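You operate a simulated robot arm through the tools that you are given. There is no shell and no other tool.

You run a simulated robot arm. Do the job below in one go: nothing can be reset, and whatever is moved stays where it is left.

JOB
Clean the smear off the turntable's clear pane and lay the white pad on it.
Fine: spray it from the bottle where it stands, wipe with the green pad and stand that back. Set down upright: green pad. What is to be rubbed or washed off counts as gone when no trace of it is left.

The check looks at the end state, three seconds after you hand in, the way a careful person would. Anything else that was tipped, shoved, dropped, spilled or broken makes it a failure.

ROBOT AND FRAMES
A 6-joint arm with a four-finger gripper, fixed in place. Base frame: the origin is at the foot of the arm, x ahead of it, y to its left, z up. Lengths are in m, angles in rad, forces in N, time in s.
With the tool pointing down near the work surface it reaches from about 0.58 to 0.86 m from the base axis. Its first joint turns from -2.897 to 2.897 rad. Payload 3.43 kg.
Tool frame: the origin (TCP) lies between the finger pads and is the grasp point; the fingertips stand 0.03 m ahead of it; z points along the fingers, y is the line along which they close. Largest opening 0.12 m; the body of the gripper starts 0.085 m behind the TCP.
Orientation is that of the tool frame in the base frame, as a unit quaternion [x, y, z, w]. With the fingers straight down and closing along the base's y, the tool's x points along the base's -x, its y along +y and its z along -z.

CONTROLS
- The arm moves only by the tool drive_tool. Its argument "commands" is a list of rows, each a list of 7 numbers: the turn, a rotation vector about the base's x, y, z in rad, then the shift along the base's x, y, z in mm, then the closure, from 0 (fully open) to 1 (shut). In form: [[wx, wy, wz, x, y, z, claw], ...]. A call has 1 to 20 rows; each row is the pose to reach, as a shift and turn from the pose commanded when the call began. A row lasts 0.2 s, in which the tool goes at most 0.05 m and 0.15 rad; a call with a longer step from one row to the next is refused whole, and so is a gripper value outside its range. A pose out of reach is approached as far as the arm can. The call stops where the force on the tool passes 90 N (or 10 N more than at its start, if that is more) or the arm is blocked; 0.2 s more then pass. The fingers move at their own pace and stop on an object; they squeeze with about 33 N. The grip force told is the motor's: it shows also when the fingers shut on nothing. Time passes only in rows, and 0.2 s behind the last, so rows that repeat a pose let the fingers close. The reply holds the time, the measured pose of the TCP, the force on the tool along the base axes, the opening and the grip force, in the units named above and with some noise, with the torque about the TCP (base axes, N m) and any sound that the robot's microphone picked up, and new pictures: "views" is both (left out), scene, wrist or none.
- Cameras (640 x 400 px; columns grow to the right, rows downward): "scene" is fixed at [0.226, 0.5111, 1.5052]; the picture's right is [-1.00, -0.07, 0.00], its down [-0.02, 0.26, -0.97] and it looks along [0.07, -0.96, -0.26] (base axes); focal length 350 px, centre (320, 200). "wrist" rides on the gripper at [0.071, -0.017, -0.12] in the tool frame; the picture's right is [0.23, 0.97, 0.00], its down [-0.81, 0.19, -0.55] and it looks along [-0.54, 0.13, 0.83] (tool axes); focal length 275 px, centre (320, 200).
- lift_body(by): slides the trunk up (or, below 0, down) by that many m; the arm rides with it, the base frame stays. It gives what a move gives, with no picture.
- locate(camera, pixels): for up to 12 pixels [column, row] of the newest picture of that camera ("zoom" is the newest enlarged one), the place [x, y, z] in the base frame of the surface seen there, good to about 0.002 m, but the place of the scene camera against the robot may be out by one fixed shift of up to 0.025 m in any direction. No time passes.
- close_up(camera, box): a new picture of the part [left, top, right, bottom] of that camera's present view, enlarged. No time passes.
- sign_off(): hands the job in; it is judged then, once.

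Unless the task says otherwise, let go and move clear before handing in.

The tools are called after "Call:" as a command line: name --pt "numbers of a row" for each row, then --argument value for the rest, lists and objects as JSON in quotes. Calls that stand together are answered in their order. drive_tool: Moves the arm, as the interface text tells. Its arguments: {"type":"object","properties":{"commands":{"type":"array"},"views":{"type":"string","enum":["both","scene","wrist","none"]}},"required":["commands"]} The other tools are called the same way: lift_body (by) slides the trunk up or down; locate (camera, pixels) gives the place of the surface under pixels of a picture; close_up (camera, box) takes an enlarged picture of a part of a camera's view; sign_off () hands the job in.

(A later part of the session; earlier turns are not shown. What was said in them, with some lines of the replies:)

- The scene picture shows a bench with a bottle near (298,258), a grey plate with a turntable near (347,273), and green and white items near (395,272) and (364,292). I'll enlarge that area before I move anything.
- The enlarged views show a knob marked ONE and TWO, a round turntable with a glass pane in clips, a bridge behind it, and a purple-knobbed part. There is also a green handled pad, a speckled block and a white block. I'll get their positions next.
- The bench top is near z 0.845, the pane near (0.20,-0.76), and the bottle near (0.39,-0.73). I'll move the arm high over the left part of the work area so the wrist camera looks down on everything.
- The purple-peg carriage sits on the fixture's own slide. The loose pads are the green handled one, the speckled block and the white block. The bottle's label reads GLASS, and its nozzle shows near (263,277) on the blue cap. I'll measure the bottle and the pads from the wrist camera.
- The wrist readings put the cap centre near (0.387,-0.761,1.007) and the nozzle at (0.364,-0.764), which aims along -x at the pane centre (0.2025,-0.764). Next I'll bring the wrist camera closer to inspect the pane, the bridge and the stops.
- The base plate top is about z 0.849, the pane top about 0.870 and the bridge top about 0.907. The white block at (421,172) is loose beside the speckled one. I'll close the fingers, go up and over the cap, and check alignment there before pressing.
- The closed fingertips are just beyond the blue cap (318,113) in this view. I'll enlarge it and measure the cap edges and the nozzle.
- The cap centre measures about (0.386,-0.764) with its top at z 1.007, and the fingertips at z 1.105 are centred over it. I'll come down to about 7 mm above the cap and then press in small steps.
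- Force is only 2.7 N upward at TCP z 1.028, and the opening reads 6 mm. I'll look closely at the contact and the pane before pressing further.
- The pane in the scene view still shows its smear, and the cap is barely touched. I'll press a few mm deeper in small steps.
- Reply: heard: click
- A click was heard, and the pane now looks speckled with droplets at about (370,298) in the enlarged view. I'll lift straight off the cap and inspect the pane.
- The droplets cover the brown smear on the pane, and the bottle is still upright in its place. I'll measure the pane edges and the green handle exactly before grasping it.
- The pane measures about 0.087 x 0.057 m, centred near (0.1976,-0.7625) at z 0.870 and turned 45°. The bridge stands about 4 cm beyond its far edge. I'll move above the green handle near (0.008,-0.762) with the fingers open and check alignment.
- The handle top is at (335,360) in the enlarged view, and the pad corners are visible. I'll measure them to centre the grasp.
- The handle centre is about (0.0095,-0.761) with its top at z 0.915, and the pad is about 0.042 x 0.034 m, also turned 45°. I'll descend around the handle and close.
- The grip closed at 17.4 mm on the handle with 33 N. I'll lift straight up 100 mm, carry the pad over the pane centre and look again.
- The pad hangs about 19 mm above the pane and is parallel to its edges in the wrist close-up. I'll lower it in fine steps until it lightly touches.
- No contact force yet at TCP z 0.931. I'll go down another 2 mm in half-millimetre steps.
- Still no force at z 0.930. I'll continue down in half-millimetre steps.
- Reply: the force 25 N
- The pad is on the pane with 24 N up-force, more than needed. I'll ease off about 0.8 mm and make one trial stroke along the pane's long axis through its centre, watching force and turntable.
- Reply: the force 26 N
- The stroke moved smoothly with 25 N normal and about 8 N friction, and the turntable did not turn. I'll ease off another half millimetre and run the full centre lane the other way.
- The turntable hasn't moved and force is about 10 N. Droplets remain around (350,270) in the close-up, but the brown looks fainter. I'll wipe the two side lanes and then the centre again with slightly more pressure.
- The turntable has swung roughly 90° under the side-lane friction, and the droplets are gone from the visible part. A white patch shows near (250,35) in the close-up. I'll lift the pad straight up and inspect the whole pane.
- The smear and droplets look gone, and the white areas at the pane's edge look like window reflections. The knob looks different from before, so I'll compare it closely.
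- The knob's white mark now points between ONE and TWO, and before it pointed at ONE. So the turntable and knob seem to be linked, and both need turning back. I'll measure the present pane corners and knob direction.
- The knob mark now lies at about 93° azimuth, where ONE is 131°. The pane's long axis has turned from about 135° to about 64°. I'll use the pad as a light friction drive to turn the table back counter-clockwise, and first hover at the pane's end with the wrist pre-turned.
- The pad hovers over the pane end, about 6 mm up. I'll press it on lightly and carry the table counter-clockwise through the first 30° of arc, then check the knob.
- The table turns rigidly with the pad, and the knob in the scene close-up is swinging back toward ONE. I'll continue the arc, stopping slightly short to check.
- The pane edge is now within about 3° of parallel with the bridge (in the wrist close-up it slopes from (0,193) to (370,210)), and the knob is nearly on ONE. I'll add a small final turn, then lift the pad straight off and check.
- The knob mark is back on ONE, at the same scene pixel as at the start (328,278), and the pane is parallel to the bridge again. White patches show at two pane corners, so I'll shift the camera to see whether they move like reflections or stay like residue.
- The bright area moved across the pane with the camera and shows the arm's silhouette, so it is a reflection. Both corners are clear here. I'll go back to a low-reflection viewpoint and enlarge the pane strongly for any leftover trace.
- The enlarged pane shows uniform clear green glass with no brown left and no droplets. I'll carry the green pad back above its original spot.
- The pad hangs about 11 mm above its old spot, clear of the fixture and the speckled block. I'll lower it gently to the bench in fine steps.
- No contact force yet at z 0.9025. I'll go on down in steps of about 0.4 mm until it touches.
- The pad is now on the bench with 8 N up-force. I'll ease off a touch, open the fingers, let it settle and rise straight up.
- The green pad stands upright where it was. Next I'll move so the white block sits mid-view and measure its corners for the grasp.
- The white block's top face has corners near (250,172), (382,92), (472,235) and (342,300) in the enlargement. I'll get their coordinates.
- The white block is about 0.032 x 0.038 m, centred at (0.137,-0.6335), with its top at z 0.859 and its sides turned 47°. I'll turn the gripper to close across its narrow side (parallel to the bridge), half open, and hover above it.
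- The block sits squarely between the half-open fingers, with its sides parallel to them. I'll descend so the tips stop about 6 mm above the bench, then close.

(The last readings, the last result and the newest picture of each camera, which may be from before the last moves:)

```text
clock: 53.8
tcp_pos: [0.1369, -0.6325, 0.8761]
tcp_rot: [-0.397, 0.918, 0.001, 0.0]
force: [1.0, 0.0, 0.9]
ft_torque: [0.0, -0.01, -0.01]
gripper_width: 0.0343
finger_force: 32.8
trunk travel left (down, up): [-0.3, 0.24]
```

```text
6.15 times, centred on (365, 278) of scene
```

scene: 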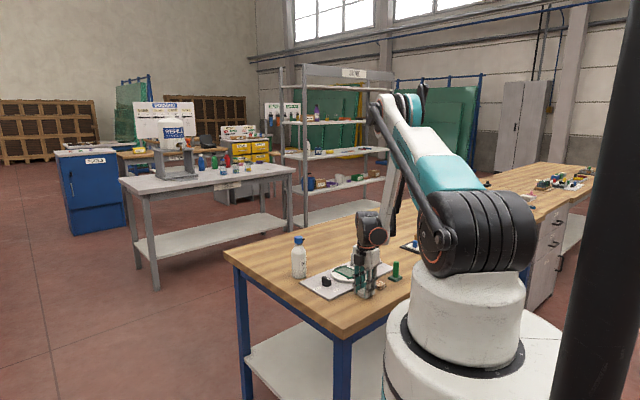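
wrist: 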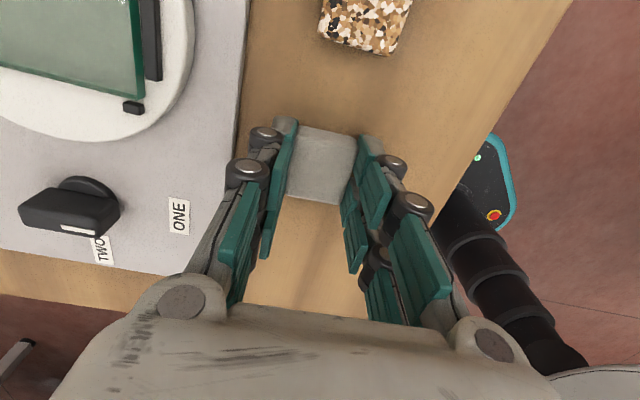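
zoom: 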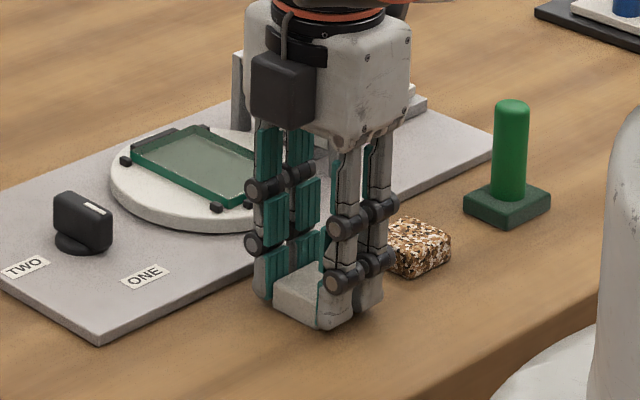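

The block is held at 34 mm width with 33 N. I'll lift it straight up and carry it to above the pane centre.

Call:
drive_tool --pt "0 0 0 0 0 10 1" --pt "0 0 0 0 0 40 1" --pt "0 0 0 0 0 75 1" --pt "0 0 0 0 0 90 1" --pt "0 0 0 15 -32 90 1" --pt "0 0 0 30 -65 90 1" --pt "0 0 0 45 -98 90 1" --pt "0 0 0 60.5 -130 90 1" --pt "0 0 0 60.5 -130 70 1" --pt "0 0 0 60.5 -130 50 1" --pt "0 0 0 60.5 -130 50 1"

Call:
close_up --camera "wrist" --box '[200, 30, 440, 180]'

Call:
close_up --camera "scene" --box '[310, 225, 400, 290]'

```text
clock: 56.2
tcp_pos: [0.1966, -0.7645, 0.9272]
tcp_rot: [-0.396, 0.918, -0.001, -0.001]
force: [0.3, 0.7, -0.5]
ft_torque: [0.01, 0.0, -0.02]
gripper_width: 0.0341
finger_force: 33.0
trunk travel left (down, up): [-0.3, 0.24]
```

scene: 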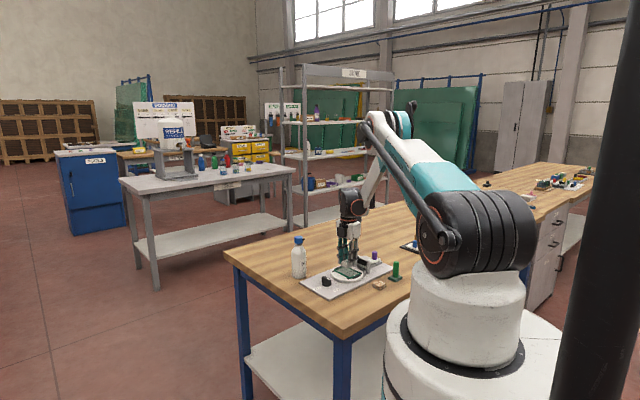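
wrist: 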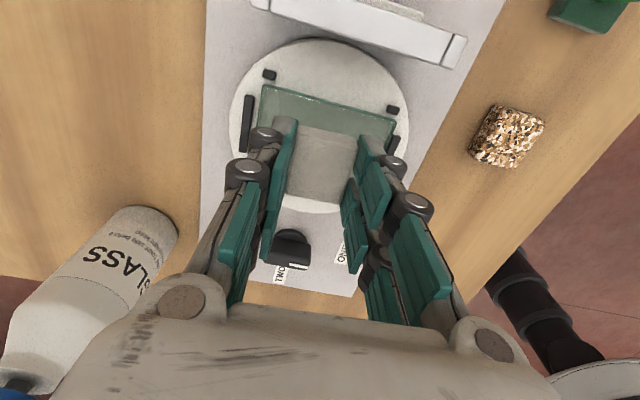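

```text
2.67 times, centred on (320, 105) of wrist
```

zoom: 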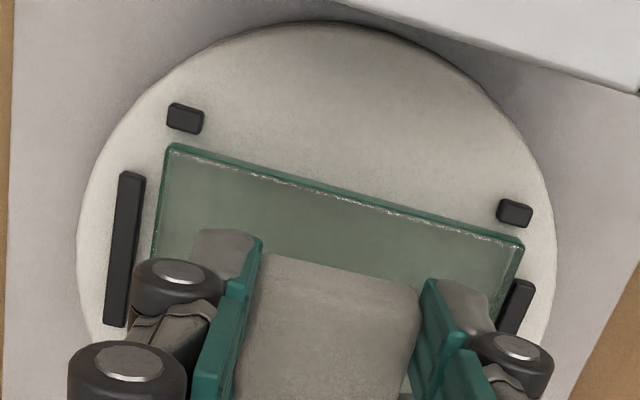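

```text
6.15 times, centred on (355, 258) of scene
```

zoom: 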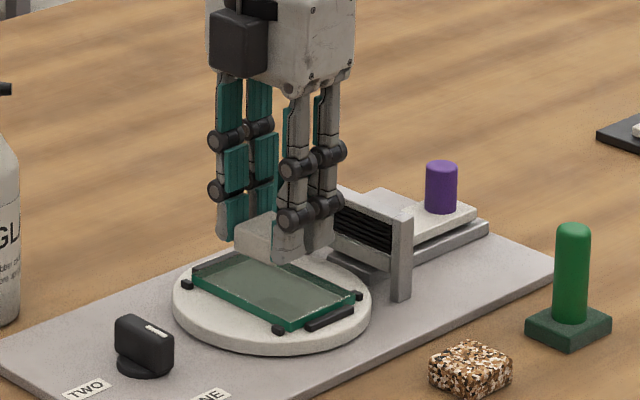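

The white block is level and square over the pane centre, about 22 mm up. I'll lower it in fine steps and watch for first contact.

Call:
drive_tool --pt "0 0 0 0 0 -10 1" --pt "0 0 0 0 0 -16 1" --pt "0 0 0 0 0 -18 1" --pt "0 0 0 0 0 -19.5 1" --pt "0 0 0 0 0 -20.3 1" --pt "0 0 0 0 0 -20.8 1" --pt "0 0 0 0 0 -21.2 1" --views "wrist"

```text
clock: 57.8
tcp_pos: [0.1955, -0.7626, 0.9071]
tcp_rot: [-0.397, 0.918, 0.0, 0.001]
force: [0.4, -0.3, -0.5]
ft_torque: [0.03, 0.04, 0.01]
gripper_width: 0.0344
finger_force: 33.4
trunk travel left (down, up): [-0.3, 0.24]
```

wrist: 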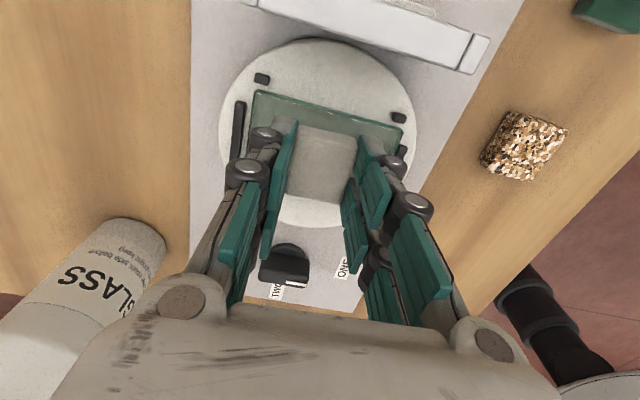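

No contact yet at z 0.907. I'll continue in 0.4 mm steps.

Call:
drive_tool --pt "0 0 0 0 0 -0.4 1" --pt "0 0 0 0 0 -0.8 1" --pt "0 0 0 0 0 -1.2 1" --views "none"

```text
clock: 58.6
tcp_pos: [0.1961, -0.7644, 0.9054]
tcp_rot: [-0.396, 0.918, 0.0, 0.001]
force: [-0.7, -0.8, -0.2]
ft_torque: [0.0, -0.01, 0.0]
gripper_width: 0.0347
finger_force: 32.8
trunk travel left (down, up): [-0.3, 0.24]
```

Call:
drive_tool --pt "0 0 0 0 0 -0.4 1" --pt "0 0 0 0 0 -0.8 1" --views "none"

```text
clock: 59.2
tcp_pos: [0.1972, -0.7635, 0.9036]
tcp_rot: [-0.396, 0.918, 0.0, -0.001]
force: [-0.1, 0.8, 1.9]
ft_torque: [0.03, 0.02, 0.04]
gripper_width: 0.0345
finger_force: 33.2
trunk travel left (down, up): [-0.3, 0.24]
```

Force has risen to about 2 N, possibly first contact. One more 0.4 mm step will confirm it.

Call:
drive_tool --pt "0 0 0 0 0 -0.4 1" --pt "0 0 0 0 0 -0.4 1" --views "wrist"

```text
clock: 59.8
tcp_pos: [0.1981, -0.7619, 0.9049]
tcp_rot: [-0.396, 0.918, 0.0, 0.0]
force: [1.9, 0.6, 10.9]
ft_torque: [-0.03, -0.05, -0.02]
gripper_width: 0.0345
finger_force: 32.8
trunk travel left (down, up): [-0.3, 0.24]
```

wrist: 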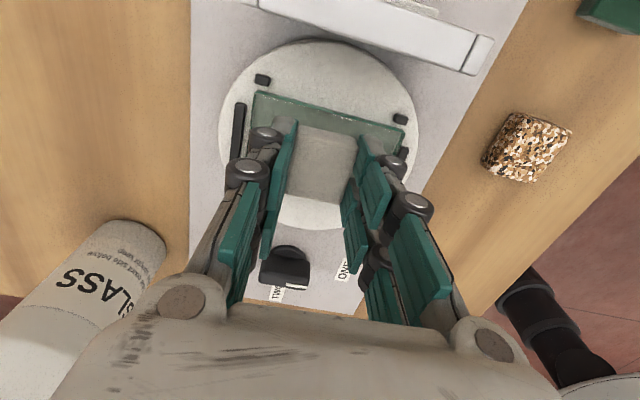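

Contact is confirmed at 11 N. I'll ease up 0.4 mm, open the fingers partway, and rise straight up clear of the bridge.

Call:
drive_tool --pt "0 0 0 0 0 0.4 1" --pt "0 0 0 0 0 0.4 0.68" --pt "0 0 0 0 0 0.4 0.6" --pt "0 0 0 0 0 0.4 0.5" --pt "0 0 0 0 0 0.4 0.45" --pt "0 0 0 0 0 0.4 0.45" --pt "0 0 0 0 0 10 0.45" --pt "0 0 0 0 0 35 0.45" --pt "0 0 0 0 0 70 0.45" --pt "0 0 0 0 0 110 0.4" --pt "0 0 0 0 0 150 0.2" --pt "0 0 0 0 0 150 0"

Call:
close_up --camera "wrist" --box '[220, 30, 440, 170]'

Call:
close_up --camera "scene" --box '[280, 225, 408, 305]'

```text
clock: 62.4
tcp_pos: [0.1972, -0.7656, 1.0549]
tcp_rot: [-0.397, 0.918, 0.0, 0.0]
force: [0.5, -0.5, 0.3]
ft_torque: [-0.04, -0.02, 0.0]
gripper_width: 0.1198
finger_force: 0.0
trunk travel left (down, up): [-0.3, 0.24]
```

scene: 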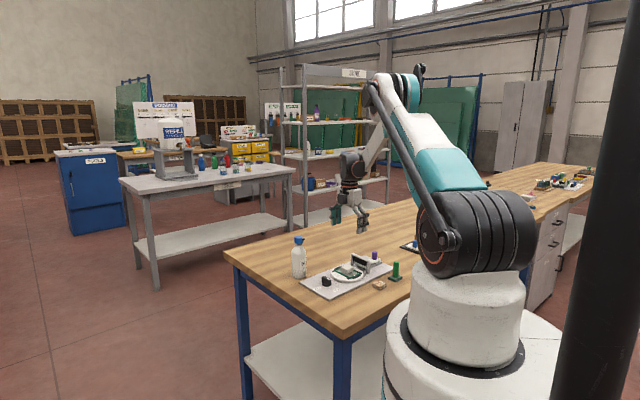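
wrist: 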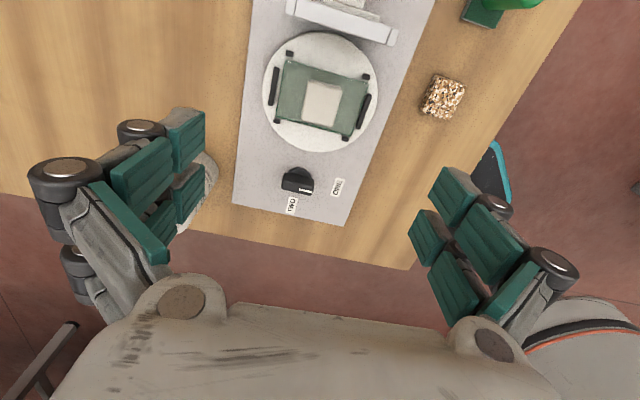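

```text
2.86 times, centred on (330, 100) of wrist
```

zoom: 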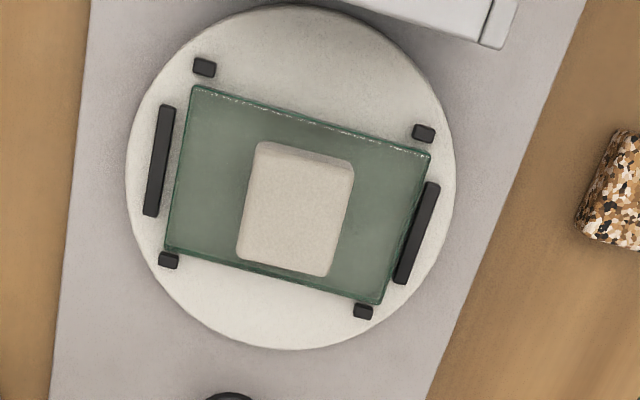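

```text
5.00 times, centred on (344, 265) of scene
```

zoom: 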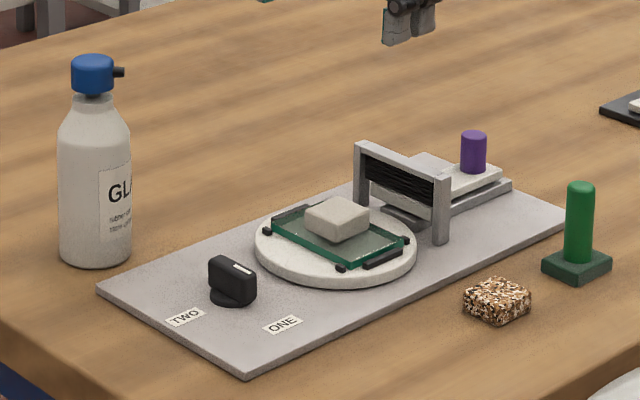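

The white pad lies flat on the pane, and the knob points at ONE. The bottle, green pad and speckled block are in place. I'll take one detailed look at the bridge and the pane before clearing the arm away.

Call:
close_up --camera "scene" --box '[328, 245, 384, 285]'

Call:
close_up --camera "wrist" --box '[270, 45, 380, 145]'

Call:
close_up --camera "scene" --box '[305, 260, 345, 300]'

```text
10.00 times, centred on (356, 265) of scene
```

zoom: 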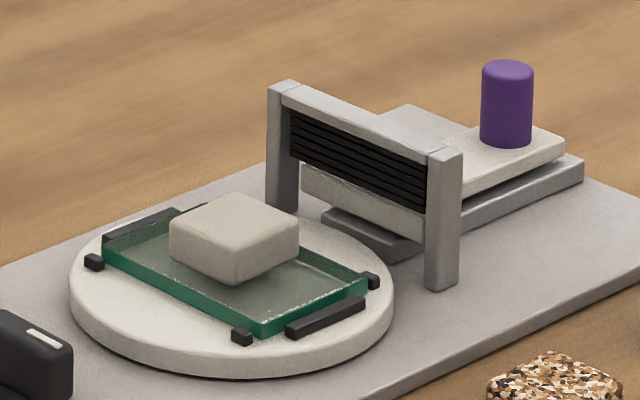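

```text
4.00 times, centred on (325, 95) of wrist
```

zoom: 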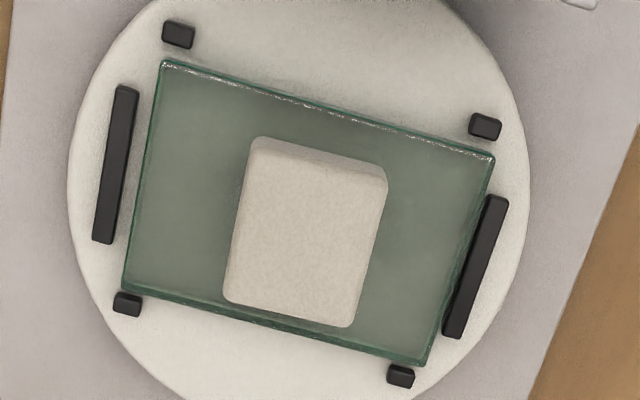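

```text
10.00 times, centred on (325, 280) of scene
```

zoom: 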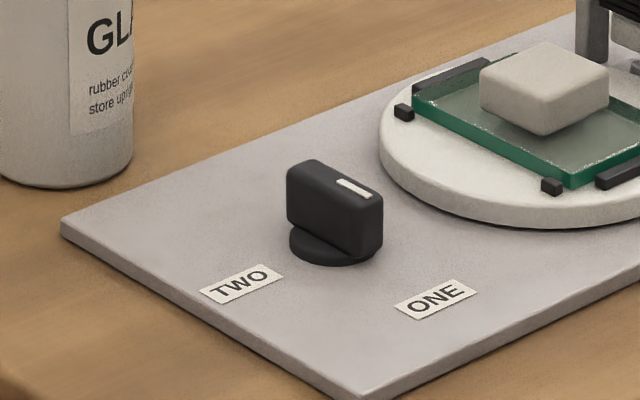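

Everything matches its starting place: knob mark on ONE, bars and bridge unmoved, clean glass around the white pad. I'll back the arm up and away.

Call:
drive_tool --pt "0 0 0 0 0 40 0" --pt "0 0 0 0 0 85 0" --pt "0 0 0 0 0 130 0" --pt "0 0 0 0 20 165 0" --pt "0 0 -0.13 0 50 190 0" --pt "0 0 -0.26 0 85 210 0" --pt "0 0 -0.39 0 125 220 0" --pt "0 0 -0.52 0 165 225 0" --pt "0 0 -0.65 0 205 225 0" --pt "0 0 -0.78 0 240 225 0" --pt "0 0 -0.815 0 240 225 0"

Call:
close_up --camera "scene" --box '[270, 220, 430, 320]'

```text
clock: 64.8
tcp_pos: [0.1962, -0.5232, 1.2768]
tcp_rot: [0.002, 1.0, -0.001, 0.001]
force: [1.1, 0.1, -0.1]
ft_torque: [0.01, 0.01, 0.0]
gripper_width: 0.1199
finger_force: 0.0
trunk travel left (down, up): [-0.3, 0.24]
```

scene: 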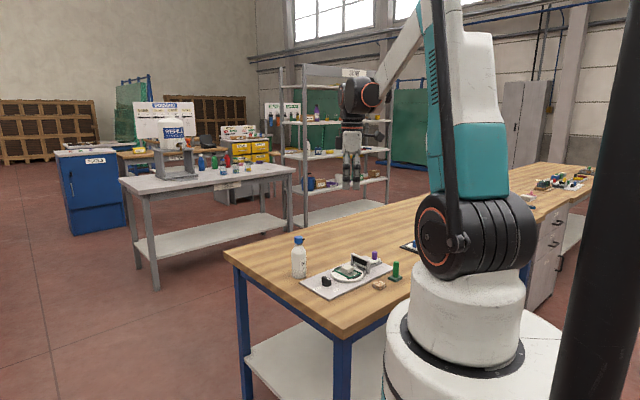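
wrist: 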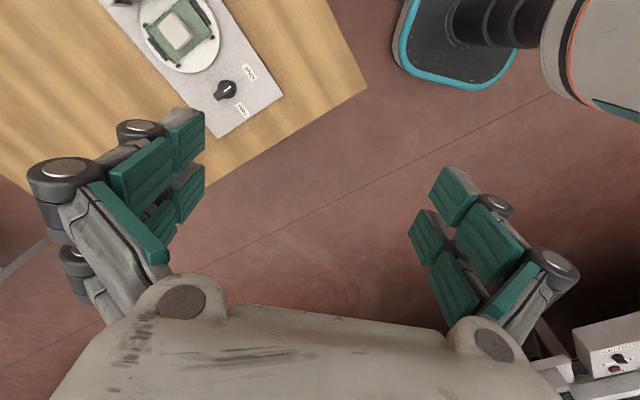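

```text
4.00 times, centred on (350, 270) of scene
```

zoom: 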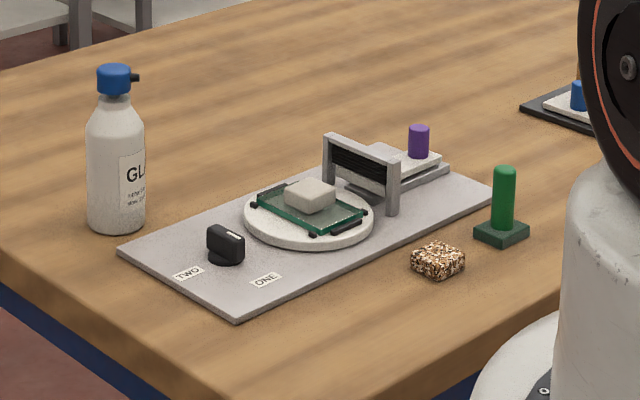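

The final scene enlargement matches the starting one: bottle at (116,150), knob at (226,245) on ONE, green pad upright at (500,210) and speckled block at (438,260) all unchanged. The pane is clean with the white pad at (310,195) on it, and the arm is clear, so I'm handing in.

Call:
sign_off

```text
The job is handed in.
```

The job is handed in. The smear is gone from the turntable's clear pane, and the white pad lies flat on it.

- **Cleaning:** I sprayed the pane once from the bottle where it stood, then wiped it with the green pad. Close-up views showed no brown and no droplets left; the bright patches on the glass moved with the camera, so they were reflections.
- **Turntable:** While I was wiping, the turntable swung about 70° and the knob turned with it, away from ONE. I turned it back using the pad. The knob is on ONE again, and the pane is back where it started as far as the pictures show.
- **Green pad:** It stands upright back in its original spot.
- **White pad:** I took this to be the loose white block beside the speckled one, not the white slide with the purple peg.

In the last picture, the bottle, speckled block and fixture look the same as at the start. The arm is clear of the bench with the gripper open.
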